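You operate a simulated robot arm through the tools that you are given. There is no shell and no other tool. Be economical: measure what you need, move in short steps, check, and stop when the job is done.

You are at the controls of a simulated two-armed robot. One attempt, no reset.

## Task
Fetch the sensor with the largest size on its label from the middle shelf of the wire rack and set it on the top shelf of the wire rack. Take the jar on the top of the steel bench and put it away on the upper shelf of the goods rack. Fetch the scrubbing brush and set it on the bottom shelf of the wire rack. Put the tub that says "bearing" from the top of the steel bench on the middle shelf of the wire rack and the tub that says "gear" on the top of the fridge. Shut the right freezer lid. Switch the boost switch on. Open the bottom drawer. The order is free. Set down upright: sensor, jar.

Only the result counts: the job must be done as asked and must still hold three seconds after the hand-in. Knocking over, shifting, dropping, spilling or breaking anything else fails it. A push-on lid holds only when it is set on centred and level and pressed home; a screw cap is set on level and turned clockwise until tight.

## Robot
Two 7-joint arms with three-finger grippers on one trunk, on a base that drives. Base frame: it is fixed to the floor where the robot stands at the start and does not move with it; the origin is under the middle of the robot, x ahead of it, y to its left, z up. Units: m, degrees, N and s.
The left shoulder is at the start at [0.07, 0.146, 0.961], the right one opposite. Places, roughly: boost switch [-2.6, -1.9, 0.3]; bottom drawer [0.3, 3.1, 0.3]; bottom shelf of the wire rack [0.6, 0.2, 0.2]; jar [-1, -2, 0.75]; middle shelf of the wire rack [0.6, 0.2, 0.6]; right freezer lid [-2.4, -2.2, 0.8]; scrubbing brush (17x7x9 cm) [-1.3, -2.1, 0.2]; sensor [0.5, 0.25, 0.5]; top of the fridge [-0.5, -2.3, 1.3]; top shelf of the wire rack [0.6, 0.2, 0.9]; tub [-1.5, -2, 0.75]; upper shelf of the goods rack [-1.3, 8.3, 1.2]. Payload 2.2 kg a hand.
The TCP of each hand is the grasp point between the finger pads, 0.028 m short of the fingertips. In the tool frame z runs along the fingers and y along their closing line. Largest opening 0.102 m; the body of the gripper starts 0.071 m behind the TCP.
Orientation is that of the tool frame in the base frame, as a unit quaternion [w, x, y, z]. With the fingers straight down and closing along the base's y, the tool's x points along the base's -x, its y along +y and its z along -z.

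## Interface
- The arms move only by the tool play_rows. It takes "left_rows", "right_rows" or both (then of equal length, played together; a hand with none holds still); each is a list of rows, each an object (a shift or turn left out is 0, a gripper value left out holds the last) with "jaw": the gripper command, from -1 (fully open) to 1 (shut), values between in proportion; "offset": the shift along the tool's x, y, z in m, a list of three; "angular": the turn, a rotation vector about the tool's x, y, z in degrees, a list of three. In form: [{"jaw": jaw, "offset": [dx, dy, dz], "angular": [ax, ay, az]}, ...]. A call has 1 to 12 rows; each row shifts and turns the commanded pose from where the row before left it, along the tool's axes as they then stand. Each row takes 0.2 s and may step no farther than 0.05 m and 8.6 degrees from the row before; otherwise, or with a gripper value out of range, the whole call is refused. A pose out of reach is approached as far as the arm can. The call stops where the force on the tool passes 40 N (or 10 N more than at its start, if that is more) or the arm is blocked; 0.2 s more then pass. Each finger halts on what it meets, pressing with about 42 N; the grip force reading is that of the motor and also rises with nothing between the fingers. The clock runs only during rows and for 0.2 s after the last one: add rows that do not move to give the fingers time. The reply holds the time, the measured pose of the TCP, the force on the tool along the base axes, the opening and the grip force, in the units named above and with some noise, with the torque about the TCP (base axes, N m) and any sound that the robot's microphone picked up, and new pictures: "pictures" is both (left out), scene, wrist or none (wrist: the cameras of the hands that moved).
- Cameras (640 x 400 px; columns grow to the right, rows downward): "scene" is now at [0.1219, 0.0466, 1.1839]; the picture's right is [0.40, -0.92, 0.00], its down [-0.62, -0.27, -0.74] and it looks along [0.68, 0.29, -0.67] (base axes); focal length 214 px, centre (320, 200). "left" rides on the left gripper at [0.072, 0.038, -0.086] in its tool frame; the picture's right is [-0.47, 0.89, 0.00], its down [-0.60, -0.32, -0.73] and it looks along [-0.65, -0.34, 0.68] (tool axes); focal length 256 px, centre (320, 200). "right" rides on the right gripper at [0.069, 0.044, -0.086] in its tool frame; the picture's right is [-0.53, 0.85, 0.00], its down [-0.58, -0.36, -0.73] and it looks along [-0.62, -0.39, 0.68] (tool axes); focal length 256 px, centre (320, 200). There is no depth. A picture from a camera that has moved, and an enlarged one, comes with that camera's place and axes in the base frame and with its lens. The place of the scene camera against the robot may be out by one fixed shift of up to 0.018 m in any direction.
- lift_body(by): slides the trunk up (or, below 0, down) by that many m; the arms and the scene camera ride with it, the base frame stays. It gives what a move gives, with no picture.
- base_move(legs): drives the robot by 1 to 6 legs, each [ahead, left, turn to the left] in m, m and degrees, along the robot's own axes; the way and the turn of a leg run together, so that a leg with both is an arc; at most 1.5 m and 180 degrees a leg. The arms and the cameras ride along, it lands a little off, and it stops where it bumps. It gives what a move gives, and a new picture of the scene camera.
- head_to(pan, tilt): turns the head with the scene camera to pan (to the left, within 86 degrees either way) and tilt (down, from -29 to 69), counted from straight ahead of the robot. It gives what a move gives, and a new picture of the scene camera.
- zoom(camera, box): a new picture of the part [left, top, right, bottom] of that camera's present view, enlarged. The clock stands still meanwhile.
- close_job(): hands the job in; it is judged then, once.

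Work in short steps. Places have to be worked out from the pictures, the camera data and where the tool is seen: move nearer, look again, correct. Check each grasp and each placing, and mend what went wrong. You have 196 turns and 260 pictures in all, those below and enlarged ones among them. Open the grippers and draw the arms clear of the work before you hand the job in, unless the task says otherwise.

The tools are called after "Emit:" as a command line: name --argument value ..., lists and objects as JSON in quotes. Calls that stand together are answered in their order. play_rows: Moves the arms, as the interface text tells. Its arguments: {"type":"object","properties":{"left_rows":{"type":"array","items":{"type":"object","properties":{"jaw":{"type":"number"},"offset":{"type":"array","items":{"type":"number"}},"angular":{"type":"array","items":{"type":"number"}}}}},"right_rows":{"type":"array","items":{"type":"object","properties":{"jaw":{"type":"number"},"offset":{"type":"array","items":{"type":"number"}},"angular":{"type":"array","items":{"type":"number"}}}}},"pictures":{"type":"string","enum":["both","scene","wrist","none"]}},"required":[]} The other tools are called the same way: lift_body (by) slides the trunk up or down; base_move (legs) drives the base; head_to (pan, tilt) turns the head that bears the scene camera; zoom (camera, box) takes an enlarged picture of a part of a camera's view; close_job () hands the job in.

At the start:

```text
time: 0.0
left_ee_pos: [0.4195, 0.3899, 1.1205]
left_tool_rot: [0.0, -0.001, 1.0, 0.0]
left_ft_force: [0.4, -0.3, -0.1]
left_moment: [0.0, -0.01, -0.01]
left_opening: 0.1021
left_grasp_force: 0.0
right_ee_pos: [0.4084, -0.0591, 1.1044]
right_tool_rot: [0.0, 0.0, 1.0, 0.0]
right_ft_force: [0.3, -0.7, -0.3]
right_moment: [-0.02, 0.02, 0.01]
right_opening: 0.1019
right_grasp_force: 0.0
trunk travel left (down, up): [-0.499, 0.441]
robot x, y, heading: [-0.0, 0.0008, 0.0]
head pan, tilt: [23.3, 42.2]
```

scene: 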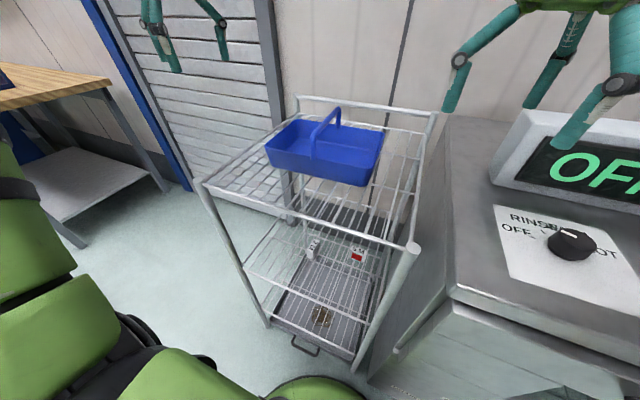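
right: 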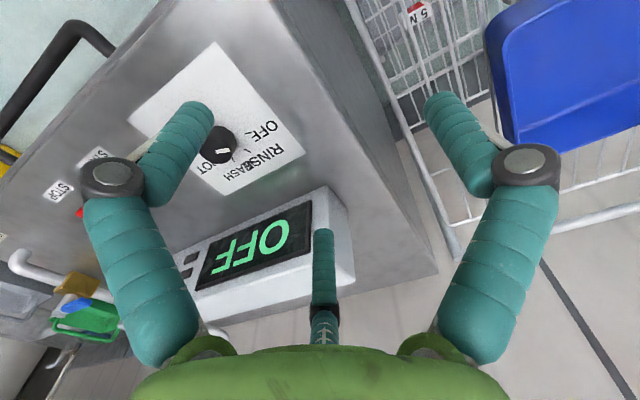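
left: 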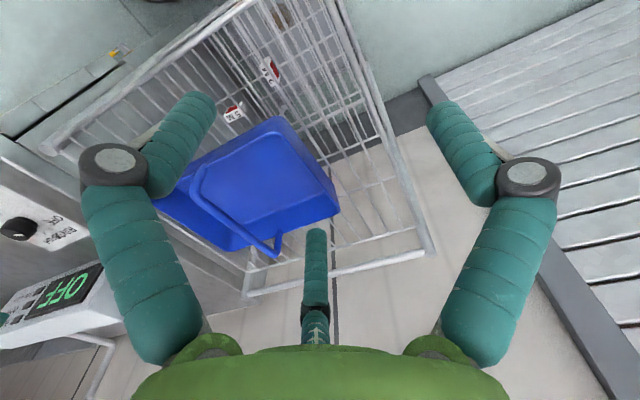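

The wire rack stands ahead with a blue caddy on its top shelf and labelled sensors on the middle shelf. I zoom to read them.

Emit:
zoom --camera "scene" --box '[240, 180, 440, 360]'

Emit:
zoom --camera "left" --box '[200, 30, 340, 150]'

```text
2.22 times, centred on (340, 270) of scene
camera zoom: at [0.1219, 0.0466, 1.1839], right [0.4, -0.92, 0.0], down [-0.62, -0.27, -0.74], along [0.68, 0.29, -0.67], focal length 477 px, centre (276, 44)
```

zoom: 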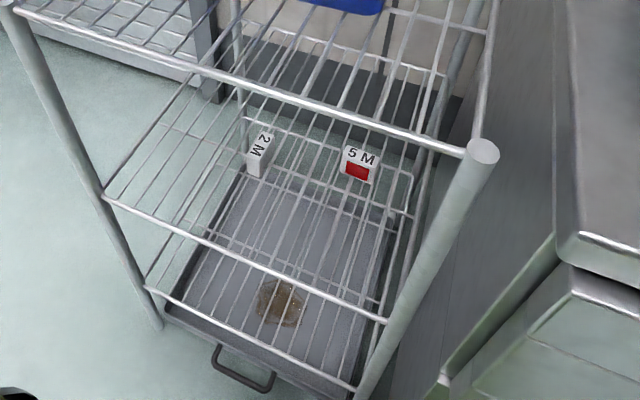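

```text
3.33 times, centred on (270, 90) of left
camera zoom: at [0.3469, 0.4266, 1.2085], right [0.46, 0.89, 0.0], down [0.6, -0.32, 0.73], along [0.65, -0.34, -0.68], focal length 853 px, centre (487, 567)
```

zoom: 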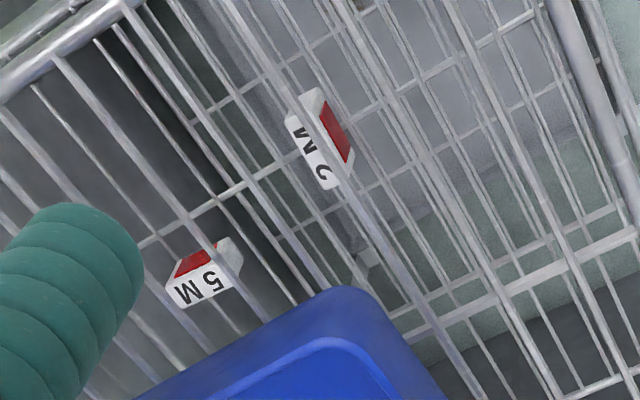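

Triangulating, 5 M sits near (0.53, 0.09, 0.60) and 2 M near (0.51, 0.22, 0.57), with the rack front at x≈0.385. I look around with the head before moving.

Emit:
head_to --pan -80 --tilt 20

Emit:
head_to --pan 80 --tilt 20

```text
time: 1.8
left_ee_pos: [0.4191, 0.3897, 1.1214]
left_tool_rot: [0.0, -0.001, 1.0, 0.001]
left_ft_force: [0.2, -0.6, 0.1]
left_moment: [0.01, 0.02, -0.01]
left_opening: 0.1021
left_grasp_force: 0.0
right_ee_pos: [0.4084, -0.0595, 1.1043]
right_tool_rot: [0.0, 0.0, 1.0, -0.001]
right_ft_force: [-0.7, -0.2, 0.3]
right_moment: [0.01, 0.0, 0.0]
right_opening: 0.1021
right_grasp_force: 0.1
trunk travel left (down, up): [-0.499, 0.441]
robot x, y, heading: [-0.0002, 0.0019, 0.0]
head pan, tilt: [-80.0, 20.0]
camera scene: at [0.0614, -0.0781, 1.2185], right [-0.98, -0.17, 0.0], down [-0.06, 0.34, -0.94], along [0.16, -0.93, -0.34], focal length 214 px, centre (320, 200)
```

scene: 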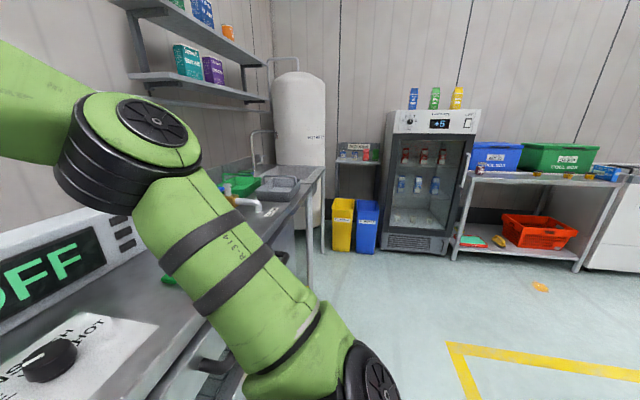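

```text
time: 4.3
left_ee_pos: [0.4195, 0.3896, 1.1222]
left_tool_rot: [0.001, -0.001, 1.0, 0.0]
left_ft_force: [0.3, 0.0, 0.0]
left_moment: [-0.01, 0.03, 0.01]
left_opening: 0.102
left_grasp_force: 0.1
right_ee_pos: [0.4089, -0.0601, 1.1047]
right_tool_rot: [0.0, 0.0, 1.0, 0.0]
right_ft_force: [0.1, 0.1, -0.2]
right_moment: [-0.02, 0.01, -0.01]
right_opening: 0.1019
right_grasp_force: 0.0
trunk travel left (down, up): [-0.499, 0.441]
robot x, y, heading: [0.001, 0.0033, 0.1]
head pan, tilt: [80.0, 20.0]
camera scene: at [0.0614, 0.1053, 1.2186], right [0.98, -0.17, 0.0], down [-0.06, -0.34, -0.94], along [0.16, 0.93, -0.34], focal length 214 px, centre (320, 200)
```

scene: 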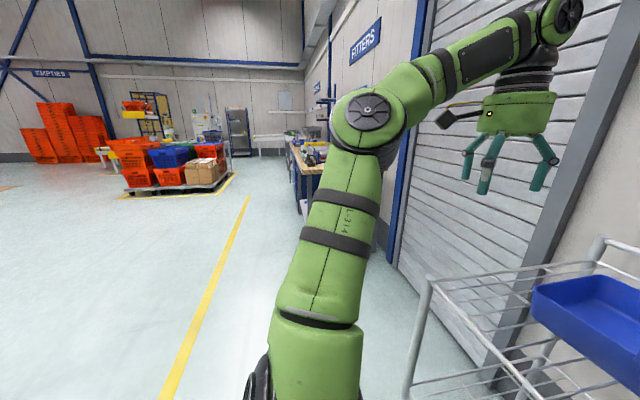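

The hall is open to the left and behind. I back away from the rack, then lower the trunk to look in between the shelves.

Emit:
base_move --legs '[[-0.45, 0, 0]]'

Emit:
lift_body --by -0.3

Emit:
head_to --pan 18 --tilt 20

```text
time: 7.0
left_ee_pos: [-0.0343, 0.3904, 1.1218]
left_tool_rot: [-0.001, -0.001, 1.0, 0.001]
left_ft_force: [0.5, -0.2, 0.9]
left_moment: [0.0, -0.04, 0.03]
left_opening: 0.1019
left_grasp_force: 0.1
right_ee_pos: [-0.0457, -0.0585, 1.1058]
right_tool_rot: [0.0, 0.001, 1.0, 0.0]
right_ft_force: [-0.4, -0.3, -0.4]
right_moment: [0.01, 0.01, -0.02]
right_opening: 0.1017
right_grasp_force: 0.0
trunk travel left (down, up): [-0.499, 0.441]
robot x, y, heading: [-0.4535, -0.0049, 0.4]
head pan, tilt: [80.0, 20.0]
camera scene: at [-0.3931, 0.1051, 1.2185], right [0.98, -0.17, 0.0], down [-0.06, -0.34, -0.94], along [0.16, 0.93, -0.34], focal length 214 px, centre (320, 200)
```

scene: 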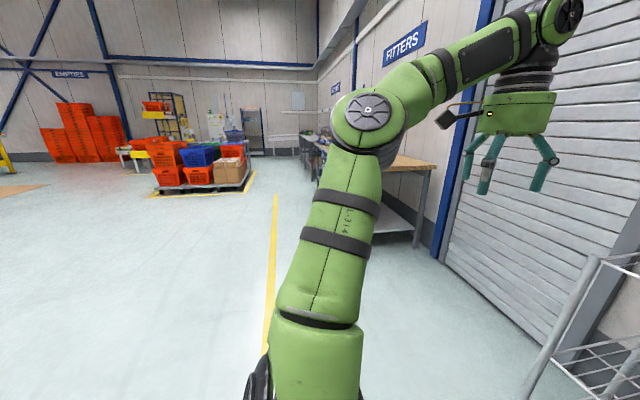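

```text
time: 10.0
left_ee_pos: [-0.0352, 0.389, 0.8223]
left_tool_rot: [0.0, -0.002, 1.0, 0.001]
left_ft_force: [0.0, 0.0, 0.5]
left_moment: [-0.05, -0.01, -0.02]
left_opening: 0.1022
left_grasp_force: 0.0
right_ee_pos: [-0.046, -0.0587, 0.8046]
right_tool_rot: [0.0, -0.001, 1.0, -0.001]
right_ft_force: [-0.6, -0.3, -1.0]
right_moment: [0.05, 0.0, 0.0]
right_opening: 0.1019
right_grasp_force: 0.1
trunk travel left (down, up): [-0.199, 0.741]
robot x, y, heading: [-0.4534, -0.0011, 0.2]
head pan, tilt: [80.0, 20.0]
```

```text
time: 11.3
left_ee_pos: [-0.0367, 0.391, 0.8222]
left_tool_rot: [0.0, -0.002, 1.0, 0.0]
left_ft_force: [0.1, -0.2, -0.1]
left_moment: [0.0, 0.0, 0.0]
left_opening: 0.102
left_grasp_force: 0.1
right_ee_pos: [-0.0447, -0.0592, 0.8039]
right_tool_rot: [0.001, 0.0, 1.0, 0.0]
right_ft_force: [0.0, 0.2, -0.4]
right_moment: [0.03, -0.01, -0.01]
right_opening: 0.102
right_grasp_force: 0.0
trunk travel left (down, up): [-0.199, 0.741]
robot x, y, heading: [-0.4519, -0.0002, 0.2]
head pan, tilt: [18.0, 20.0]
camera scene: at [-0.3208, 0.0423, 0.9186], right [0.31, -0.95, 0.0], down [-0.33, -0.11, -0.94], along [0.89, 0.29, -0.34], focal length 214 px, centre (320, 200)
```

scene: 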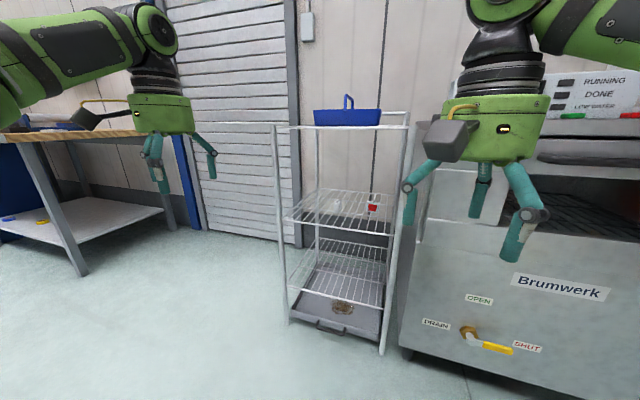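

The rack is now seen whole. I zoom in on the middle shelf for sensor sizes and shelf heights.

Emit:
zoom --camera "scene" --box '[260, 90, 430, 350]'

Emit:
zoom --camera "scene" --box '[310, 180, 400, 240]'

```text
1.54 times, centred on (345, 220) of scene
camera zoom: at [-0.3208, 0.0423, 0.9186], right [0.31, -0.95, 0.0], down [-0.33, -0.11, -0.94], along [0.89, 0.29, -0.34], focal length 330 px, centre (282, 169)
```

zoom: 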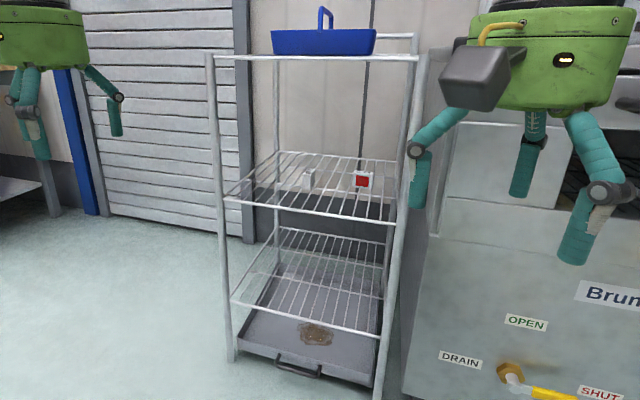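

```text
6.67 times, centred on (355, 210) of scene
camera zoom: at [-0.3208, 0.0423, 0.9186], right [0.31, -0.95, 0.0], down [-0.33, -0.11, -0.94], along [0.89, 0.29, -0.34], focal length 1430 px, centre (87, 133)
```

zoom: 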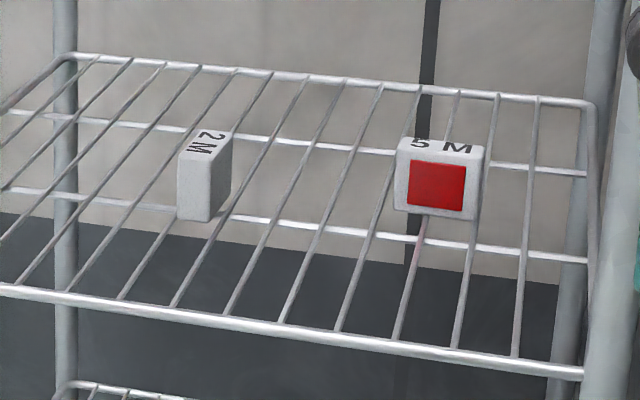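

The 5 M sensor is about 5 cm wide and 4.5 cm tall; the middle shelf is at z≈0.56 and the top one at ≈0.90. I tilt the right hand 50° forward and shift it in front of the sensor, and draw the left hand back.

Emit:
play_rows --right_rows '[{"angular": [0, -8.34, 0]}, {"angular": [0, -8.34, 0]}, {"angular": [0, -8.34, 0]}, {"angular": [0, -8.34, 0]}, {"angular": [0, -8.34, 0]}, {"angular": [0, -8.34, 0]}, {"offset": [0.007, 0.037, 0.03]}, {"offset": [0.007, 0.037, 0.03]}, {"offset": [0.007, 0.037, 0.03]}, {"offset": [0.007, 0.037, 0.03]}]' --left_rows '[{"offset": [0.012, -0.01, -0.015]}, {"offset": [0.012, 0.01, -0.015]}, {"offset": [0.012, 0.01, -0.015]}, {"offset": [0.012, 0.01, -0.015]}, {"offset": [0.012, 0.01, -0.015]}, {"offset": [0.012, 0.01, -0.015]}, {"offset": [0.012, 0.01, -0.015]}, {"offset": [0.012, 0.01, -0.015]}, {"offset": [0.012, 0.01, -0.015]}, {"offset": [0.012, 0.01, -0.015]}]' --pictures "both"

```text
time: 13.5
left_ee_pos: [-0.1666, 0.4627, 0.8392]
left_tool_rot: [0.001, -0.003, 1.0, 0.0]
left_ft_force: [0.2, -0.5, 0.1]
left_moment: [0.01, 0.0, -0.02]
left_opening: 0.1017
left_grasp_force: 0.1
left hand out of reach, approached as far as the arm can: row 1, 2, 3, 4, 5, 6, 7, 8, 9, 10
right_ee_pos: [0.0299, 0.0905, 0.706]
right_tool_rot: [0.423, -0.001, 0.906, 0.0]
right_ft_force: [0.0, -1.1, 0.0]
right_moment: [0.02, 0.03, -0.03]
right_opening: 0.102
right_grasp_force: 0.1
trunk travel left (down, up): [-0.199, 0.741]
robot x, y, heading: [-0.4572, -0.0011, 0.3]
head pan, tilt: [18.0, 20.0]
camera scene: at [-0.3206, 0.0428, 0.9185], right [0.31, -0.95, 0.0], down [-0.33, -0.11, -0.94], along [0.89, 0.29, -0.34], focal length 214 px, centre (320, 200)
camera right: at [-0.0802, 0.1341, 0.7092], right [0.34, 0.85, 0.41], down [-0.19, -0.36, 0.91], along [0.92, -0.39, 0.04], focal length 256 px, centre (320, 200)
camera left: at [-0.2399, 0.499, 0.9259], right [0.46, 0.89, 0.0], down [0.6, -0.32, 0.73], along [0.65, -0.34, -0.68], focal length 256 px, centre (320, 200)
```

scene: 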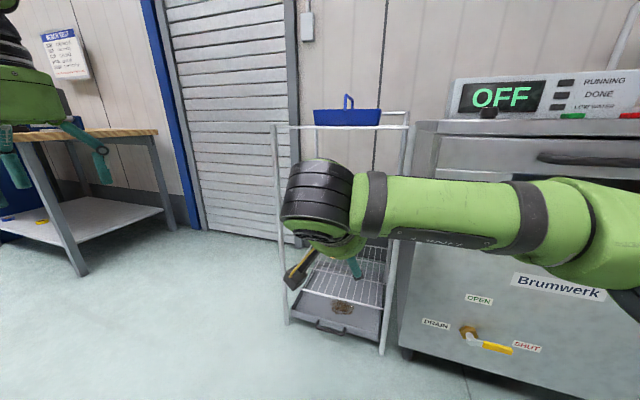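
right: 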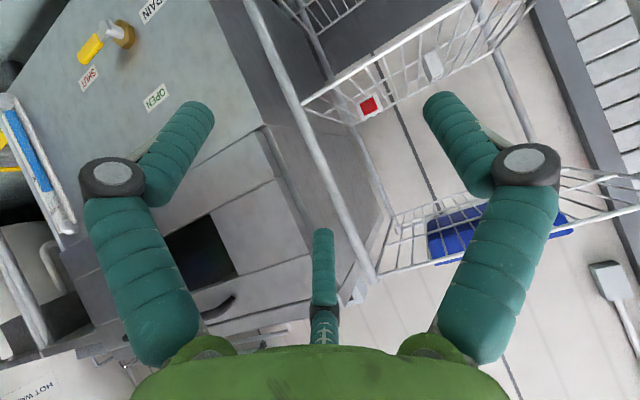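
left: 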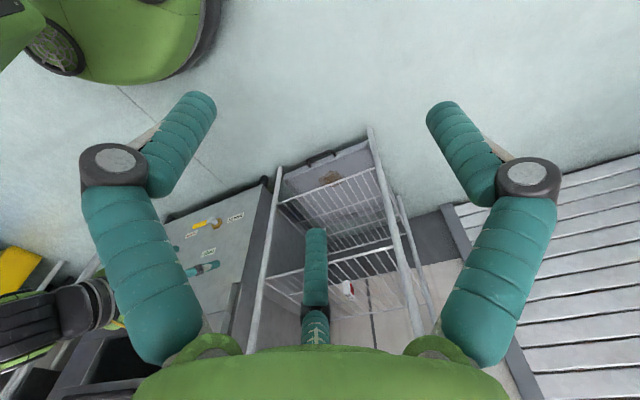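

The right hand is tilted and in line with the sensor. I drive ahead so the fingers are just before the rack front.

Emit:
base_move --legs '[[0.28, 0, 0]]'

Emit:
zoom --camera "right" --box '[0, 0, 640, 400]'

```text
time: 15.4
left_ee_pos: [0.1028, 0.4635, 0.8395]
left_tool_rot: [0.001, -0.003, 1.0, 0.0]
left_ft_force: [-0.1, -0.2, -0.2]
left_moment: [-0.03, 0.01, -0.01]
left_opening: 0.1019
left_grasp_force: 0.0
right_ee_pos: [0.3025, 0.0913, 0.7069]
right_tool_rot: [0.423, -0.002, 0.906, 0.001]
right_ft_force: [-0.4, 0.2, -0.1]
right_moment: [0.04, -0.03, 0.0]
right_opening: 0.102
right_grasp_force: 0.1
trunk travel left (down, up): [-0.199, 0.741]
robot x, y, heading: [-0.1843, 0.0009, 0.2]
head pan, tilt: [18.0, 20.0]
camera scene: at [-0.048, 0.0437, 0.9185], right [0.31, -0.95, 0.0], down [-0.33, -0.11, -0.94], along [0.89, 0.29, -0.34], focal length 214 px, centre (320, 200)
```

scene: 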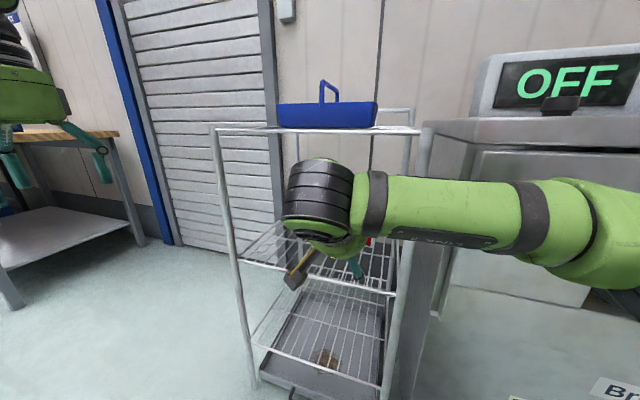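

```text
1.00 times, centred on (320, 200) of right (not enlarged: the box is as wide or as high as the picture)
camera zoom: at [0.1918, 0.1356, 0.7096], right [0.34, 0.85, 0.41], down [-0.19, -0.37, 0.91], along [0.92, -0.39, 0.04], focal length 256 px, centre (320, 200)
```

zoom: 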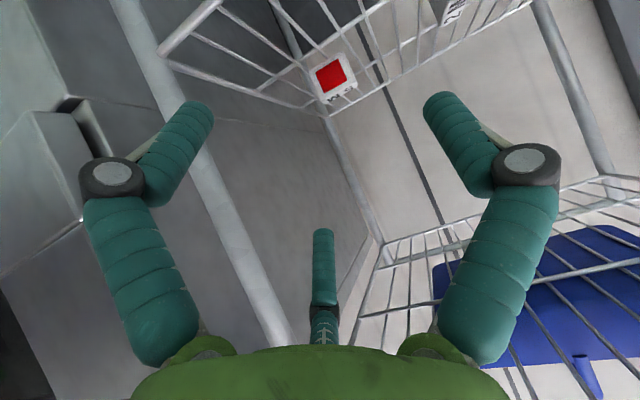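

Right camera confirms the 5 M front face at about (0.515, 0.084, 0.589). I lower and slide in toward it, stopping short to check.

Emit:
play_rows --right_rows '[{"offset": [0.0012, -0.0015, 0.0336]}, {"offset": [0.0012, -0.0015, 0.0336]}, {"offset": [0.0012, -0.0015, 0.0336]}, {"offset": [0.0012, -0.0015, 0.0336]}, {"offset": [-0.0168, 0, 0.0259]}, {"offset": [-0.0168, 0, 0.0259]}, {"offset": [0, 0, 0]}]' --pictures "both"

```text
time: 17.1
left_ee_pos: [0.1023, 0.4634, 0.8406]
left_tool_rot: [0.002, -0.004, 1.0, 0.0]
left_ft_force: [-0.7, -0.5, 0.7]
left_moment: [-0.02, -0.01, 0.02]
left_opening: 0.102
left_grasp_force: 0.1
right_ee_pos: [0.4628, 0.0867, 0.6091]
right_tool_rot: [0.424, -0.002, 0.906, 0.001]
right_ft_force: [-2.5, -0.5, 1.7]
right_moment: [-0.13, 0.14, -0.02]
right_opening: 0.1029
right_grasp_force: 0.1
trunk travel left (down, up): [-0.199, 0.741]
robot x, y, heading: [-0.1803, -0.0041, 0.1]
head pan, tilt: [18.0, 20.0]
camera scene: at [-0.0487, 0.0436, 0.9186], right [0.31, -0.95, 0.0], down [-0.32, -0.11, -0.94], along [0.89, 0.29, -0.34], focal length 214 px, centre (320, 200)
camera right: at [0.3531, 0.13, 0.6124], right [0.34, 0.85, 0.41], down [-0.19, -0.37, 0.91], along [0.92, -0.39, 0.04], focal length 256 px, centre (320, 200)
```

scene: 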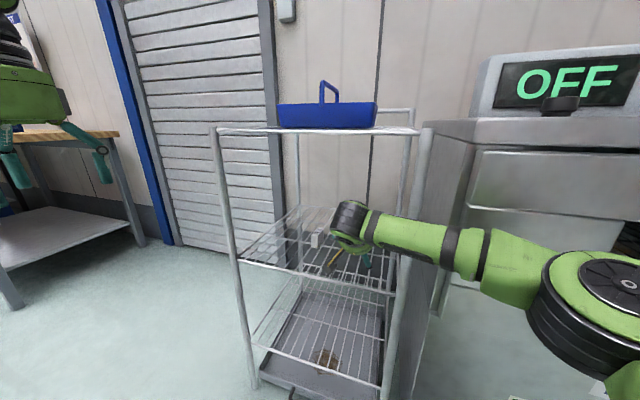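
right: 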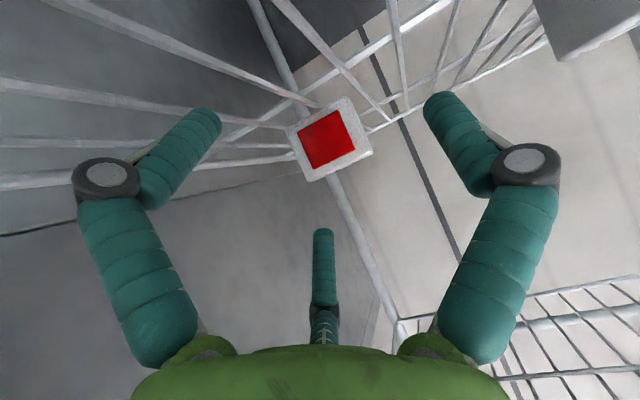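

Sensor is centred between the fingers. I go on 6 cm to straddle it.

Emit:
play_rows --right_rows '[{"offset": [-0.0115, -0.0007, 0.0173]}, {"offset": [-0.0115, -0.0007, 0.0173]}, {"offset": [-0.0115, -0.0007, 0.0173]}, {"offset": [0, 0, 0]}]' --pictures "wrist"

```text
time: 18.1
left_ee_pos: [0.1028, 0.464, 0.8402]
left_tool_rot: [0.002, -0.004, 1.0, 0.001]
left_ft_force: [0.3, 0.1, -0.3]
left_moment: [0.01, -0.01, 0.02]
left_opening: 0.102
left_grasp_force: 0.1
right_ee_pos: [0.5252, 0.0848, 0.6035]
right_tool_rot: [0.423, -0.002, 0.906, 0.0]
right_ft_force: [-4.0, -1.3, 4.9]
right_moment: [-0.22, 0.24, 0.0]
right_opening: 0.1021
right_grasp_force: 0.0
trunk travel left (down, up): [-0.199, 0.741]
robot x, y, heading: [-0.1809, -0.0007, 0.1]
head pan, tilt: [18.0, 20.0]
camera right: at [0.4147, 0.1278, 0.6058], right [0.34, 0.85, 0.41], down [-0.19, -0.36, 0.91], along [0.92, -0.39, 0.04], focal length 256 px, centre (320, 200)
```

right: 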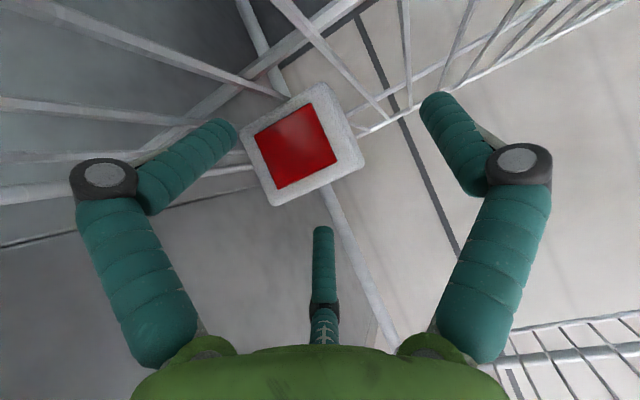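

The sensor is between the fingers, with light contact (5 N) at a fingertip. I lift 6 mm and close.

Emit:
play_rows --right_rows '[{"offset": [-0.0046, 0, -0.0039]}, {"jaw": 1}, {"jaw": 1}, {"jaw": 1}, {"jaw": 1}]' --pictures "wrist"

```text
time: 19.2
left_ee_pos: [0.1037, 0.4626, 0.8389]
left_tool_rot: [0.001, -0.003, 1.0, 0.001]
left_ft_force: [0.5, 0.6, 0.2]
left_moment: [-0.02, 0.01, 0.02]
left_opening: 0.1021
left_grasp_force: 0.1
right_ee_pos: [0.5272, 0.0856, 0.6067]
right_tool_rot: [0.422, -0.002, 0.907, 0.0]
right_ft_force: [0.5, -0.4, -0.1]
right_moment: [-0.01, 0.0, 0.01]
right_opening: 0.0021
right_grasp_force: 31.0
trunk travel left (down, up): [-0.199, 0.741]
robot x, y, heading: [-0.185, -0.0003, 0.3]
head pan, tilt: [18.0, 20.0]
camera right: at [0.4149, 0.1287, 0.6113], right [0.34, 0.85, 0.41], down [-0.19, -0.37, 0.91], along [0.92, -0.39, 0.03], focal length 256 px, centre (320, 200)
```

right: 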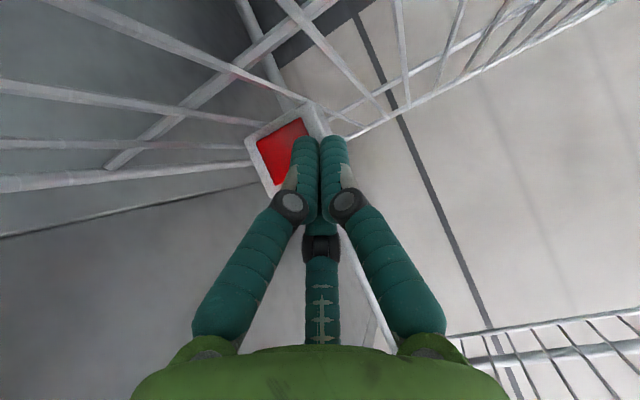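

The fingers closed empty, so the sensor stands about 15 mm farther in than judged (re-triangulated front face x≈0.53). I reopen and look.

Emit:
play_rows --right_rows '[{"jaw": -1}, {"jaw": -1}, {"jaw": -1}, {"jaw": -1}]' --pictures "both"

Emit:
zoom --camera "scene" --box '[280, 190, 420, 290]'

```text
time: 20.2
left_ee_pos: [0.1046, 0.4632, 0.8402]
left_tool_rot: [0.001, -0.003, 1.0, 0.0]
left_ft_force: [0.0, -0.4, 0.0]
left_moment: [0.0, 0.0, 0.04]
left_opening: 0.1019
left_grasp_force: 0.0
right_ee_pos: [0.5259, 0.0851, 0.6087]
right_tool_rot: [0.424, -0.002, 0.906, 0.001]
right_ft_force: [1.6, -0.3, 1.7]
right_moment: [-0.07, 0.02, 0.03]
right_opening: 0.1022
right_grasp_force: 0.0
trunk travel left (down, up): [-0.199, 0.741]
robot x, y, heading: [-0.179, -0.0014, 0.2]
head pan, tilt: [18.0, 20.0]
camera scene: at [-0.0484, 0.0436, 0.9186], right [0.31, -0.95, 0.0], down [-0.32, -0.11, -0.94], along [0.89, 0.29, -0.34], focal length 214 px, centre (320, 200)
camera right: at [0.415, 0.1283, 0.6122], right [0.34, 0.85, 0.41], down [-0.19, -0.37, 0.91], along [0.92, -0.39, 0.04], focal length 256 px, centre (320, 200)
```

scene: 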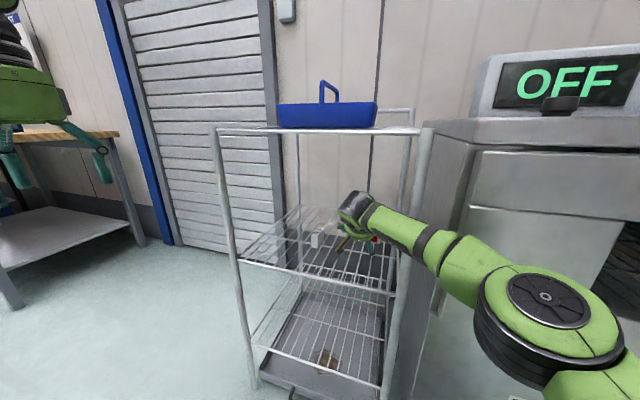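
right: 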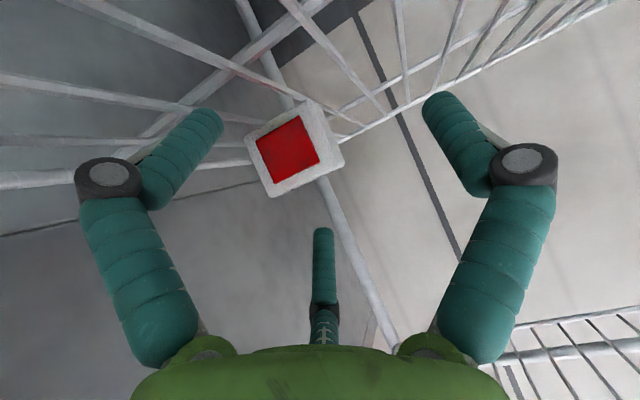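

```text
4.00 times, centred on (350, 240) of scene
camera zoom: at [-0.0484, 0.0436, 0.9186], right [0.31, -0.95, 0.0], down [-0.32, -0.11, -0.94], along [0.89, 0.29, -0.34], focal length 858 px, centre (200, 40)
```

zoom: 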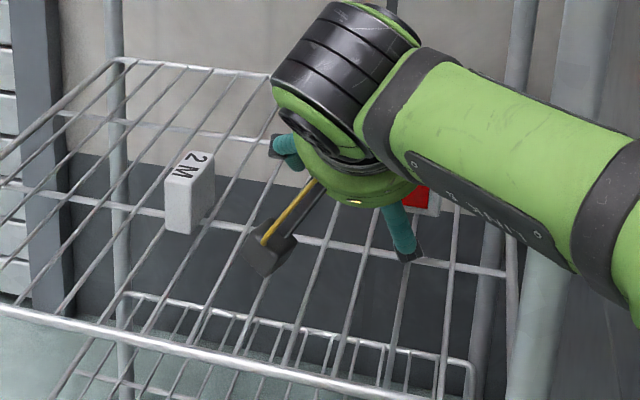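

The sensor was nudged slightly back and to the right but stands upright. I narrow the jaws a little, shift right 13 mm, and look before going further.

Emit:
play_rows --right_rows '[{"jaw": -0.5, "offset": [0, -0.013, 0]}, {"jaw": -0.5}, {"jaw": -0.5}]' --pictures "wrist"

```text
time: 21.1
left_ee_pos: [0.1033, 0.4624, 0.8408]
left_tool_rot: [0.002, -0.004, 1.0, 0.0]
left_ft_force: [0.9, -0.5, -0.3]
left_moment: [0.03, -0.04, -0.01]
left_opening: 0.102
left_grasp_force: 0.0
right_ee_pos: [0.5261, 0.0725, 0.6094]
right_tool_rot: [0.424, -0.003, 0.906, 0.002]
right_ft_force: [-0.8, 1.2, 1.7]
right_moment: [0.01, 0.13, -0.02]
right_opening: 0.0765
right_grasp_force: 0.1
trunk travel left (down, up): [-0.199, 0.741]
robot x, y, heading: [-0.1811, 0.0016, 0.5]
head pan, tilt: [18.0, 20.0]
camera right: at [0.4148, 0.1164, 0.612], right [0.34, 0.85, 0.41], down [-0.19, -0.37, 0.91], along [0.92, -0.39, 0.04], focal length 256 px, centre (320, 200)
```

right: 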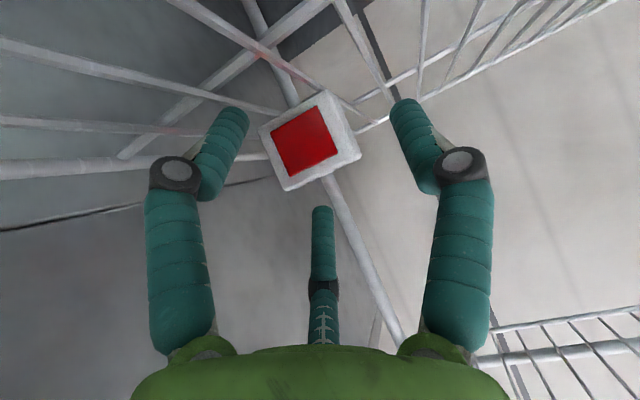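

Parallax puts the sensor front face at x≈0.56, y≈0.059. I advance to straddle it properly and look before closing.

Emit:
play_rows --right_rows '[{"offset": [-0.004, -0.012, -0.003]}, {"offset": [-0.0095, 0, 0.02]}, {"offset": [-0.0095, 0, 0.02]}, {"jaw": -0.5}]' --pictures "wrist"

```text
time: 22.1
left_ee_pos: [0.1002, 0.4638, 0.8395]
left_tool_rot: [0.003, -0.004, 1.0, 0.0]
left_ft_force: [1.0, 0.1, 0.6]
left_moment: [-0.01, -0.04, -0.01]
left_opening: 0.102
left_grasp_force: 0.0
right_ee_pos: [0.5556, 0.0646, 0.6076]
right_tool_rot: [0.424, -0.005, 0.905, 0.001]
right_ft_force: [-2.8, -0.1, 2.5]
right_moment: [-0.06, 0.16, -0.04]
right_opening: 0.0782
right_grasp_force: 0.5
right hand out of reach, approached as far as the arm can: row 3
trunk travel left (down, up): [-0.199, 0.741]
robot x, y, heading: [-0.1822, 0.0017, 0.2]
head pan, tilt: [18.0, 20.0]
camera right: at [0.4446, 0.1077, 0.6096], right [0.33, 0.85, 0.41], down [-0.19, -0.36, 0.91], along [0.92, -0.38, 0.04], focal length 256 px, centre (320, 200)
```

right: 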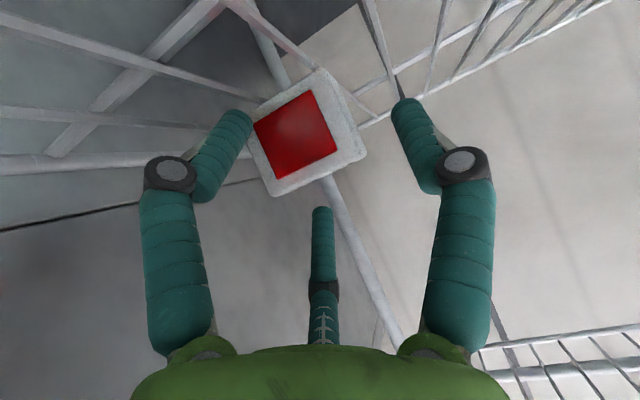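

The arm is at its reach limit; the sensor face is at x≈0.56, y≈0.060. I drive the base 3 cm ahead, which carries the fingers around it.

Emit:
base_move --legs '[[0.03, 0, 0]]'

Emit:
zoom --camera "right" --box '[0, 0, 640, 400]'

```text
time: 22.9
left_ee_pos: [0.1231, 0.4705, 0.841]
left_tool_rot: [0.008, -0.004, 1.0, -0.003]
left_ft_force: [0.1, 0.0, -0.9]
left_moment: [-0.01, -0.01, 0.02]
left_opening: 0.1021
left_grasp_force: 0.1
right_ee_pos: [0.5719, 0.0858, 0.6112]
right_tool_rot: [0.429, -0.021, 0.903, 0.001]
right_ft_force: [0.5, 0.7, -0.5]
right_moment: [0.02, 0.02, -0.01]
right_opening: 0.0767
right_grasp_force: 0.0
trunk travel left (down, up): [-0.199, 0.741]
robot x, y, heading: [-0.1499, 0.001, 0.4]
head pan, tilt: [18.0, 20.0]
camera scene: at [-0.0296, 0.0509, 0.9201], right [0.31, -0.95, 0.01], down [-0.31, -0.12, -0.94], along [0.9, 0.29, -0.33], focal length 214 px, centre (320, 200)
```

scene: 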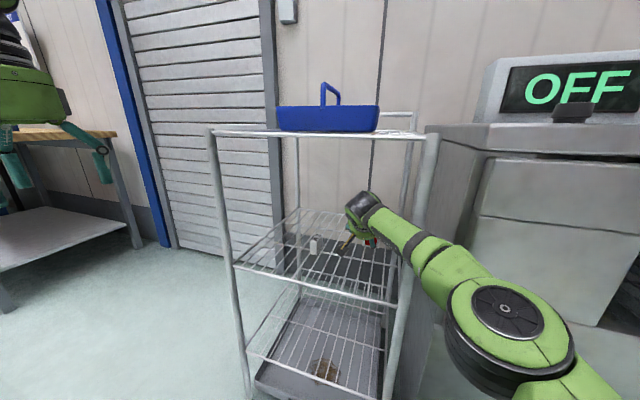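

```text
1.00 times, centred on (320, 200) of right (not enlarged: the box is as wide or as high as the picture)
camera zoom: at [0.4603, 0.1254, 0.6121], right [0.31, 0.86, 0.4], down [-0.19, -0.36, 0.91], along [0.93, -0.35, 0.05], focal length 256 px, centre (320, 200)
```

zoom: 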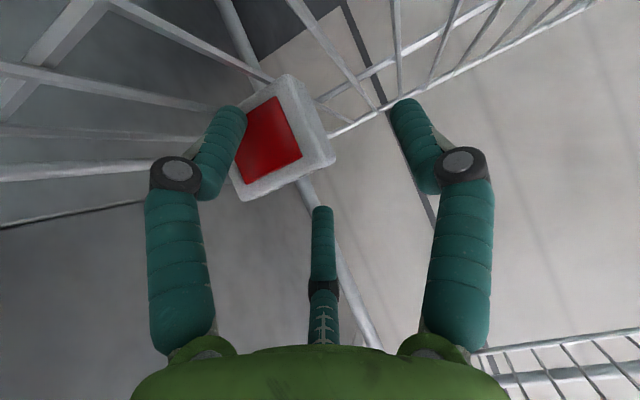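

The base move deflected the arm sideways — the forearm likely touches the right front post. I back straight out, then will shift left so the right arm enters without the post.

Emit:
base_move --legs '[[-0.04, 0, 0], [-0.22, 0, 0]]'

Emit:
zoom --camera "right" --box '[0, 0, 640, 400]'

```text
time: 25.0
left_ee_pos: [-0.1178, 0.4626, 0.8407]
left_tool_rot: [0.0, -0.002, 1.0, 0.0]
left_ft_force: [0.9, 0.0, 0.4]
left_moment: [-0.01, 0.0, 0.0]
left_opening: 0.102
left_grasp_force: 0.0
right_ee_pos: [0.3265, 0.0778, 0.6029]
right_tool_rot: [0.422, -0.017, 0.907, 0.004]
right_ft_force: [-0.6, -0.4, 0.0]
right_moment: [-0.04, 0.03, -0.01]
right_opening: 0.0765
right_grasp_force: 0.1
trunk travel left (down, up): [-0.199, 0.741]
robot x, y, heading: [-0.4053, 0.0027, -0.0]
head pan, tilt: [18.0, 20.0]
camera scene: at [-0.2708, 0.0427, 0.9186], right [0.31, -0.95, 0.0], down [-0.32, -0.11, -0.94], along [0.89, 0.29, -0.34], focal length 214 px, centre (320, 200)
```

scene: 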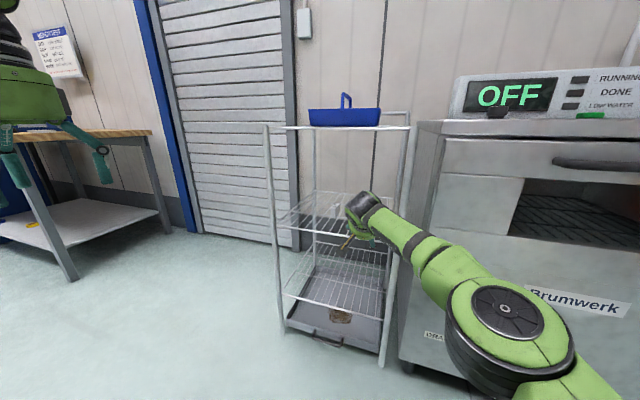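

```text
1.00 times, centred on (320, 200) of right (not enlarged: the box is as wide or as high as the picture)
camera zoom: at [0.2154, 0.118, 0.6048], right [0.31, 0.86, 0.4], down [-0.18, -0.36, 0.91], along [0.93, -0.36, 0.04], focal length 256 px, centre (320, 200)
```

zoom: 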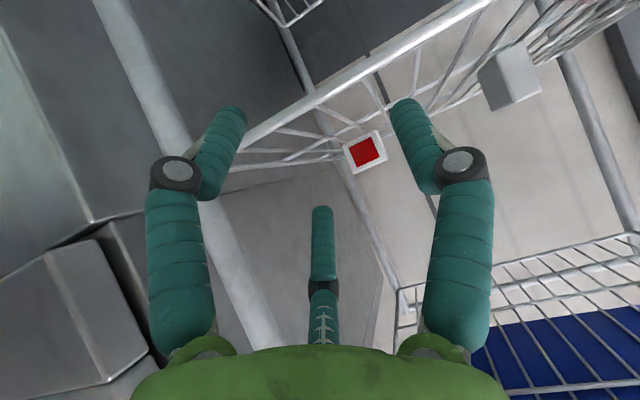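

Sensor still stands at about (0.56, 0.067). I draw the right hand back in line with its shoulder, then drive left 0.2 and ahead.

Emit:
play_rows --right_rows '[{"offset": [0.0089, -0.026, -0.03]}, {"offset": [0.0089, -0.026, -0.03]}, {"offset": [0.0089, -0.026, -0.03]}, {"offset": [0.0089, -0.026, -0.03]}, {"offset": [0.0089, -0.026, -0.03]}, {"offset": [0.0089, -0.026, -0.03]}, {"offset": [0.0089, -0.026, -0.03]}, {"offset": [0.0089, -0.026, -0.03]}, {"jaw": -0.5}]' --pictures "none"

Emit:
base_move --legs '[[0, 0.2, 0], [0.22, 0, 0]]'

Emit:
zoom --camera "right" --box '[0, 0, 640, 400]'

```text
time: 27.0
left_ee_pos: [-0.1179, 0.4623, 0.8406]
left_tool_rot: [0.001, -0.001, 1.0, 0.0]
left_ft_force: [0.7, 0.4, -0.2]
left_moment: [-0.02, 0.03, 0.02]
left_opening: 0.1024
left_grasp_force: 0.2
right_ee_pos: [0.1028, -0.1378, 0.7047]
right_tool_rot: [0.422, -0.018, 0.906, 0.004]
right_ft_force: [-0.4, 0.2, -0.2]
right_moment: [-0.01, 0.01, 0.04]
right_opening: 0.0765
right_grasp_force: 0.1
trunk travel left (down, up): [-0.199, 0.741]
robot x, y, heading: [-0.4068, -0.001, 0.1]
head pan, tilt: [18.0, 20.0]
```

```text
time: 29.9
left_ee_pos: [0.1041, 0.6659, 0.8406]
left_tool_rot: [0.0, -0.003, 1.0, 0.0]
left_ft_force: [0.3, -0.3, 0.6]
left_moment: [0.02, -0.02, 0.02]
left_opening: 0.1021
left_grasp_force: 0.0
right_ee_pos: [0.3268, 0.0672, 0.7053]
right_tool_rot: [0.422, -0.018, 0.906, 0.005]
right_ft_force: [0.1, 0.5, -0.5]
right_moment: [-0.01, -0.01, 0.02]
right_opening: 0.0763
right_grasp_force: 0.1
trunk travel left (down, up): [-0.199, 0.741]
robot x, y, heading: [-0.1824, 0.2025, 0.2]
head pan, tilt: [18.0, 20.0]
camera scene: at [-0.0485, 0.2457, 0.9185], right [0.31, -0.95, 0.0], down [-0.33, -0.11, -0.94], along [0.89, 0.3, -0.34], focal length 214 px, centre (320, 200)
```

scene: 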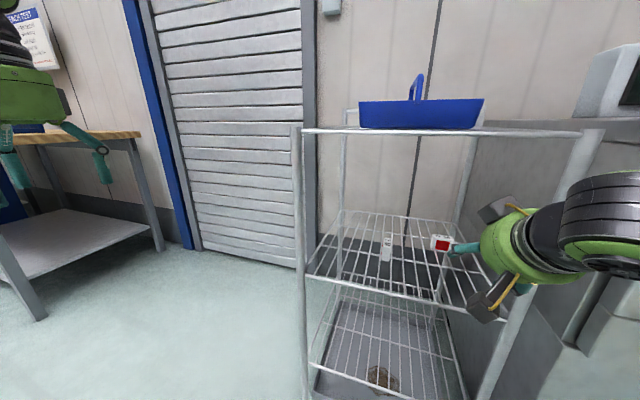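

```text
1.00 times, centred on (320, 200) of right (not enlarged: the box is as wide or as high as the picture)
camera zoom: at [0.2142, 0.1067, 0.7084], right [0.31, 0.86, 0.4], down [-0.17, -0.37, 0.91], along [0.93, -0.35, 0.04], focal length 256 px, centre (320, 200)
```

zoom: 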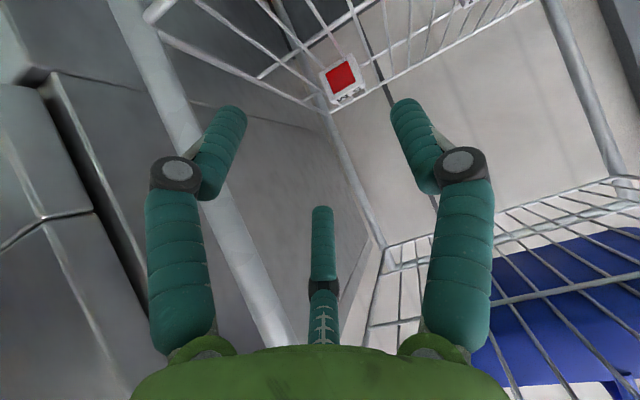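

Now the arm enters straight. I correct a small roll and advance to just before the sensor.

Emit:
play_rows --right_rows '[{"angular": [1.4, 0, 1.6]}, {"offset": [-0.0008, 0, 0.04]}, {"offset": [-0.0008, 0, 0.04]}, {"offset": [-0.0008, 0, 0.04]}, {"offset": [-0.0148, 0, 0.0311]}, {"offset": [-0.0148, 0, 0.0311]}, {"offset": [-0.0148, 0, 0.0311]}, {"jaw": -0.5}]' --pictures "both"

```text
time: 31.7
left_ee_pos: [0.1019, 0.6655, 0.8409]
left_tool_rot: [0.002, -0.003, 1.0, 0.0]
left_ft_force: [-0.7, 0.0, 0.3]
left_moment: [-0.03, 0.0, 0.01]
left_opening: 0.1022
left_grasp_force: 0.0
right_ee_pos: [0.5215, 0.0669, 0.6046]
right_tool_rot: [0.424, -0.001, 0.906, -0.001]
right_ft_force: [-3.4, -1.2, 4.7]
right_moment: [-0.3, 0.2, -0.15]
right_opening: 0.0799
right_grasp_force: 0.9
trunk travel left (down, up): [-0.199, 0.741]
robot x, y, heading: [-0.1786, 0.2019, 0.5]
head pan, tilt: [18.0, 20.0]
camera scene: at [-0.0494, 0.2456, 0.9186], right [0.31, -0.95, 0.0], down [-0.32, -0.11, -0.94], along [0.89, 0.3, -0.34], focal length 214 px, centre (320, 200)
camera right: at [0.4109, 0.1101, 0.6069], right [0.34, 0.85, 0.41], down [-0.19, -0.36, 0.91], along [0.92, -0.39, 0.04], focal length 256 px, centre (320, 200)
```

scene: 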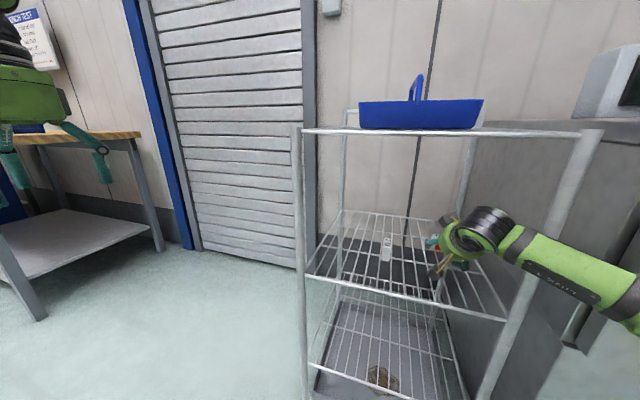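
right: 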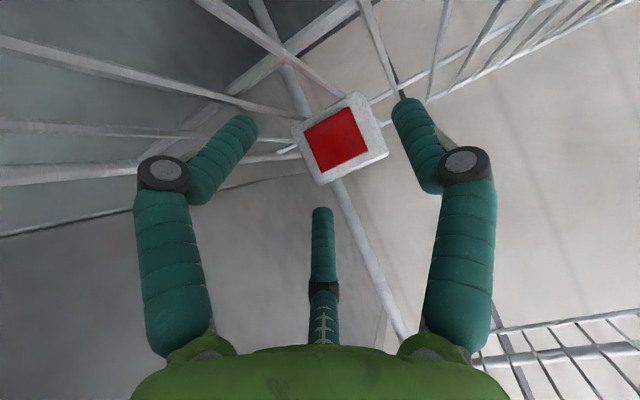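

The right finger lightly touches the shelf at its tip again. I lift 8 mm, shift left 4 mm, and advance 5 cm around the sensor.

Emit:
play_rows --right_rows '[{"offset": [-0.006, 0.004, -0.005]}, {"offset": [-0.016, 0, 0.0192]}, {"offset": [-0.016, 0, 0.0192]}, {"jaw": -0.5}]' --pictures "wrist"

```text
time: 32.7
left_ee_pos: [0.0989, 0.668, 0.8397]
left_tool_rot: [0.003, -0.004, 1.0, -0.001]
left_ft_force: [0.3, -0.5, 0.1]
left_moment: [0.01, 0.01, -0.01]
left_opening: 0.1021
left_grasp_force: 0.1
right_ee_pos: [0.5674, 0.0756, 0.6163]
right_tool_rot: [0.425, -0.004, 0.905, -0.001]
right_ft_force: [-0.1, -0.7, 0.3]
right_moment: [-0.01, 0.02, 0.0]
right_opening: 0.0764
right_grasp_force: 0.1
trunk travel left (down, up): [-0.199, 0.741]
robot x, y, heading: [-0.1829, 0.202, 0.4]
head pan, tilt: [18.0, 20.0]
camera right: at [0.4558, 0.118, 0.6184], right [0.33, 0.85, 0.41], down [-0.19, -0.36, 0.91], along [0.92, -0.38, 0.04], focal length 256 px, centre (320, 200)
```

right: 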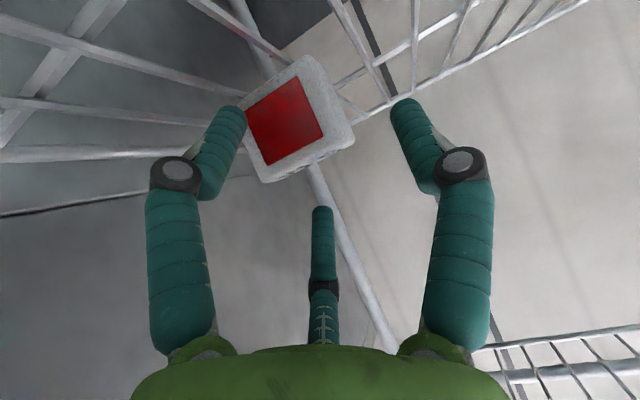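

The finger pads just reach the front face. I go 17 mm further and slightly down.

Emit:
play_rows --right_rows '[{"offset": [-0.003, -0.002, 0.0085]}, {"offset": [-0.003, -0.001, 0.0085]}, {"jaw": -0.5}]' --pictures "wrist"

```text
time: 33.5
left_ee_pos: [0.0936, 0.6703, 0.841]
left_tool_rot: [0.007, -0.003, 1.0, -0.002]
left_ft_force: [-0.7, -0.2, 0.7]
left_moment: [-0.01, 0.03, -0.02]
left_opening: 0.1022
left_grasp_force: 0.0
right_ee_pos: [0.5808, 0.0751, 0.6178]
right_tool_rot: [0.429, -0.007, 0.903, -0.001]
right_ft_force: [-0.3, 0.2, 0.1]
right_moment: [-0.02, 0.01, -0.02]
right_opening: 0.0769
right_grasp_force: 0.1
trunk travel left (down, up): [-0.199, 0.741]
robot x, y, heading: [-0.1812, 0.2009, 0.5]
head pan, tilt: [18.0, 20.0]
camera right: at [0.4695, 0.1178, 0.6193], right [0.33, 0.85, 0.41], down [-0.2, -0.36, 0.91], along [0.92, -0.38, 0.05], focal length 256 px, centre (320, 200)
```

right: 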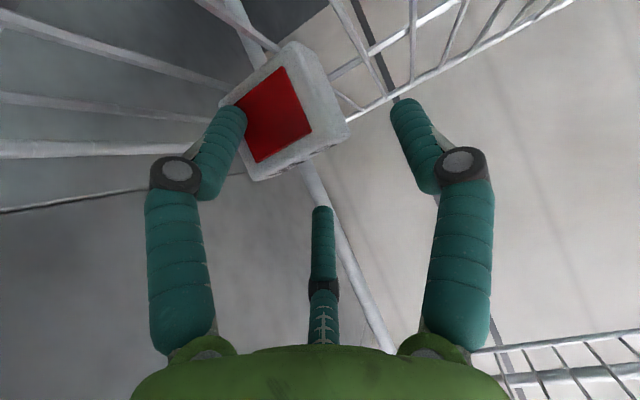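

The robot is being pushed back — the right elbow sits outward and its forearm meets the front post. The left arm, with its elbow inside the rack width, suits this better; I back out straight.

Emit:
base_move --legs '[[-0.28, 0, 0], [0, -0.21, 0]]'

Emit:
play_rows --right_rows '[{"offset": [0.02, -0.015, -0.03]}, {"offset": [0.02, -0.015, -0.03]}, {"offset": [0.02, -0.015, -0.03]}, {"offset": [0.02, -0.015, -0.03]}, {"offset": [0.02, -0.015, -0.03]}, {"offset": [0.02, -0.015, -0.03]}, {"offset": [0.02, -0.015, -0.03]}, {"offset": [0.01, -0.015, -0.03]}, {"offset": [0.01, -0.015, -0.03]}, {"offset": [0.01, -0.015, -0.03]}]' --left_rows '[{"angular": [0, -8.34, 0], "offset": [-0.02, 0, 0]}, {"angular": [0, -8.34, 0], "offset": [-0.02, 0, 0]}, {"angular": [0, -8.34, 0], "offset": [-0.02, 0, 0]}, {"angular": [0, -8.34, 0]}, {"angular": [0, -8.34, 0]}, {"angular": [0, -8.34, 0]}, {"offset": [0.01, -0.045, 0]}, {"offset": [0.01, -0.045, 0]}, {"offset": [0.01, -0.045, 0]}, {"offset": [0.01, -0.045, 0.0]}]' --pictures "scene"

```text
time: 36.4
left_ee_pos: [-0.1839, 0.5306, 0.839]
left_tool_rot: [0.001, -0.007, 1.0, 0.002]
left_ft_force: [-1.2, 1.1, 0.7]
left_moment: [-0.03, -0.01, 0.0]
left_opening: 0.102
left_grasp_force: 0.2
right_ee_pos: [0.3025, -0.0441, 0.6096]
right_tool_rot: [0.427, -0.022, 0.904, 0.015]
right_ft_force: [2.3, 1.7, -1.3]
right_moment: [0.04, 0.11, 0.15]
right_opening: 0.0755
right_grasp_force: 0.1
trunk travel left (down, up): [-0.199, 0.741]
robot x, y, heading: [-0.4678, 0.0653, 0.7]
head pan, tilt: [18.0, 20.0]
stopped in leg 2: the force on the tool passed its limit at 53 N (the readings are from after the stop); the commanded pose is now the measured one
camera scene: at [-0.3327, 0.1104, 0.9185], right [0.32, -0.95, 0.0], down [-0.32, -0.11, -0.94], along [0.89, 0.3, -0.34], focal length 214 px, centre (320, 200)
```

scene: 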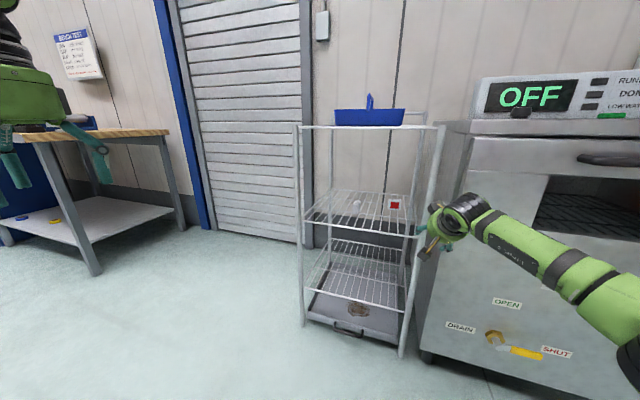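

```text
time: 37.2
left_ee_pos: [-0.1316, 0.5323, 0.8496]
left_tool_rot: [0.197, -0.007, 0.98, 0.003]
left_ft_force: [-0.2, -1.2, 0.7]
left_moment: [0.06, 0.01, 0.03]
left_opening: 0.1019
left_grasp_force: 0.1
right_ee_pos: [0.2033, -0.0647, 0.622]
right_tool_rot: [0.434, -0.044, 0.899, 0.032]
right_ft_force: [-2.4, 7.4, 0.7]
right_moment: [-0.06, -0.19, 0.28]
right_opening: 0.0768
right_grasp_force: 0.0
trunk travel left (down, up): [-0.199, 0.741]
robot x, y, heading: [-0.4638, 0.0663, 1.1]
head pan, tilt: [18.0, 20.0]
stopped in row 3 (right hand): the force on the tool passed its limit at 45 N (the readings are from after the stop); the commanded pose is now the measured one
camera scene: at [-0.3334, 0.1109, 0.9187], right [0.32, -0.95, 0.0], down [-0.32, -0.11, -0.94], along [0.89, 0.3, -0.34], focal length 214 px, centre (320, 200)
```

scene: 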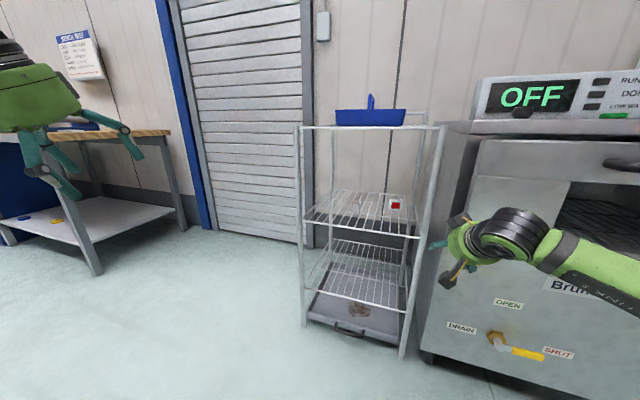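

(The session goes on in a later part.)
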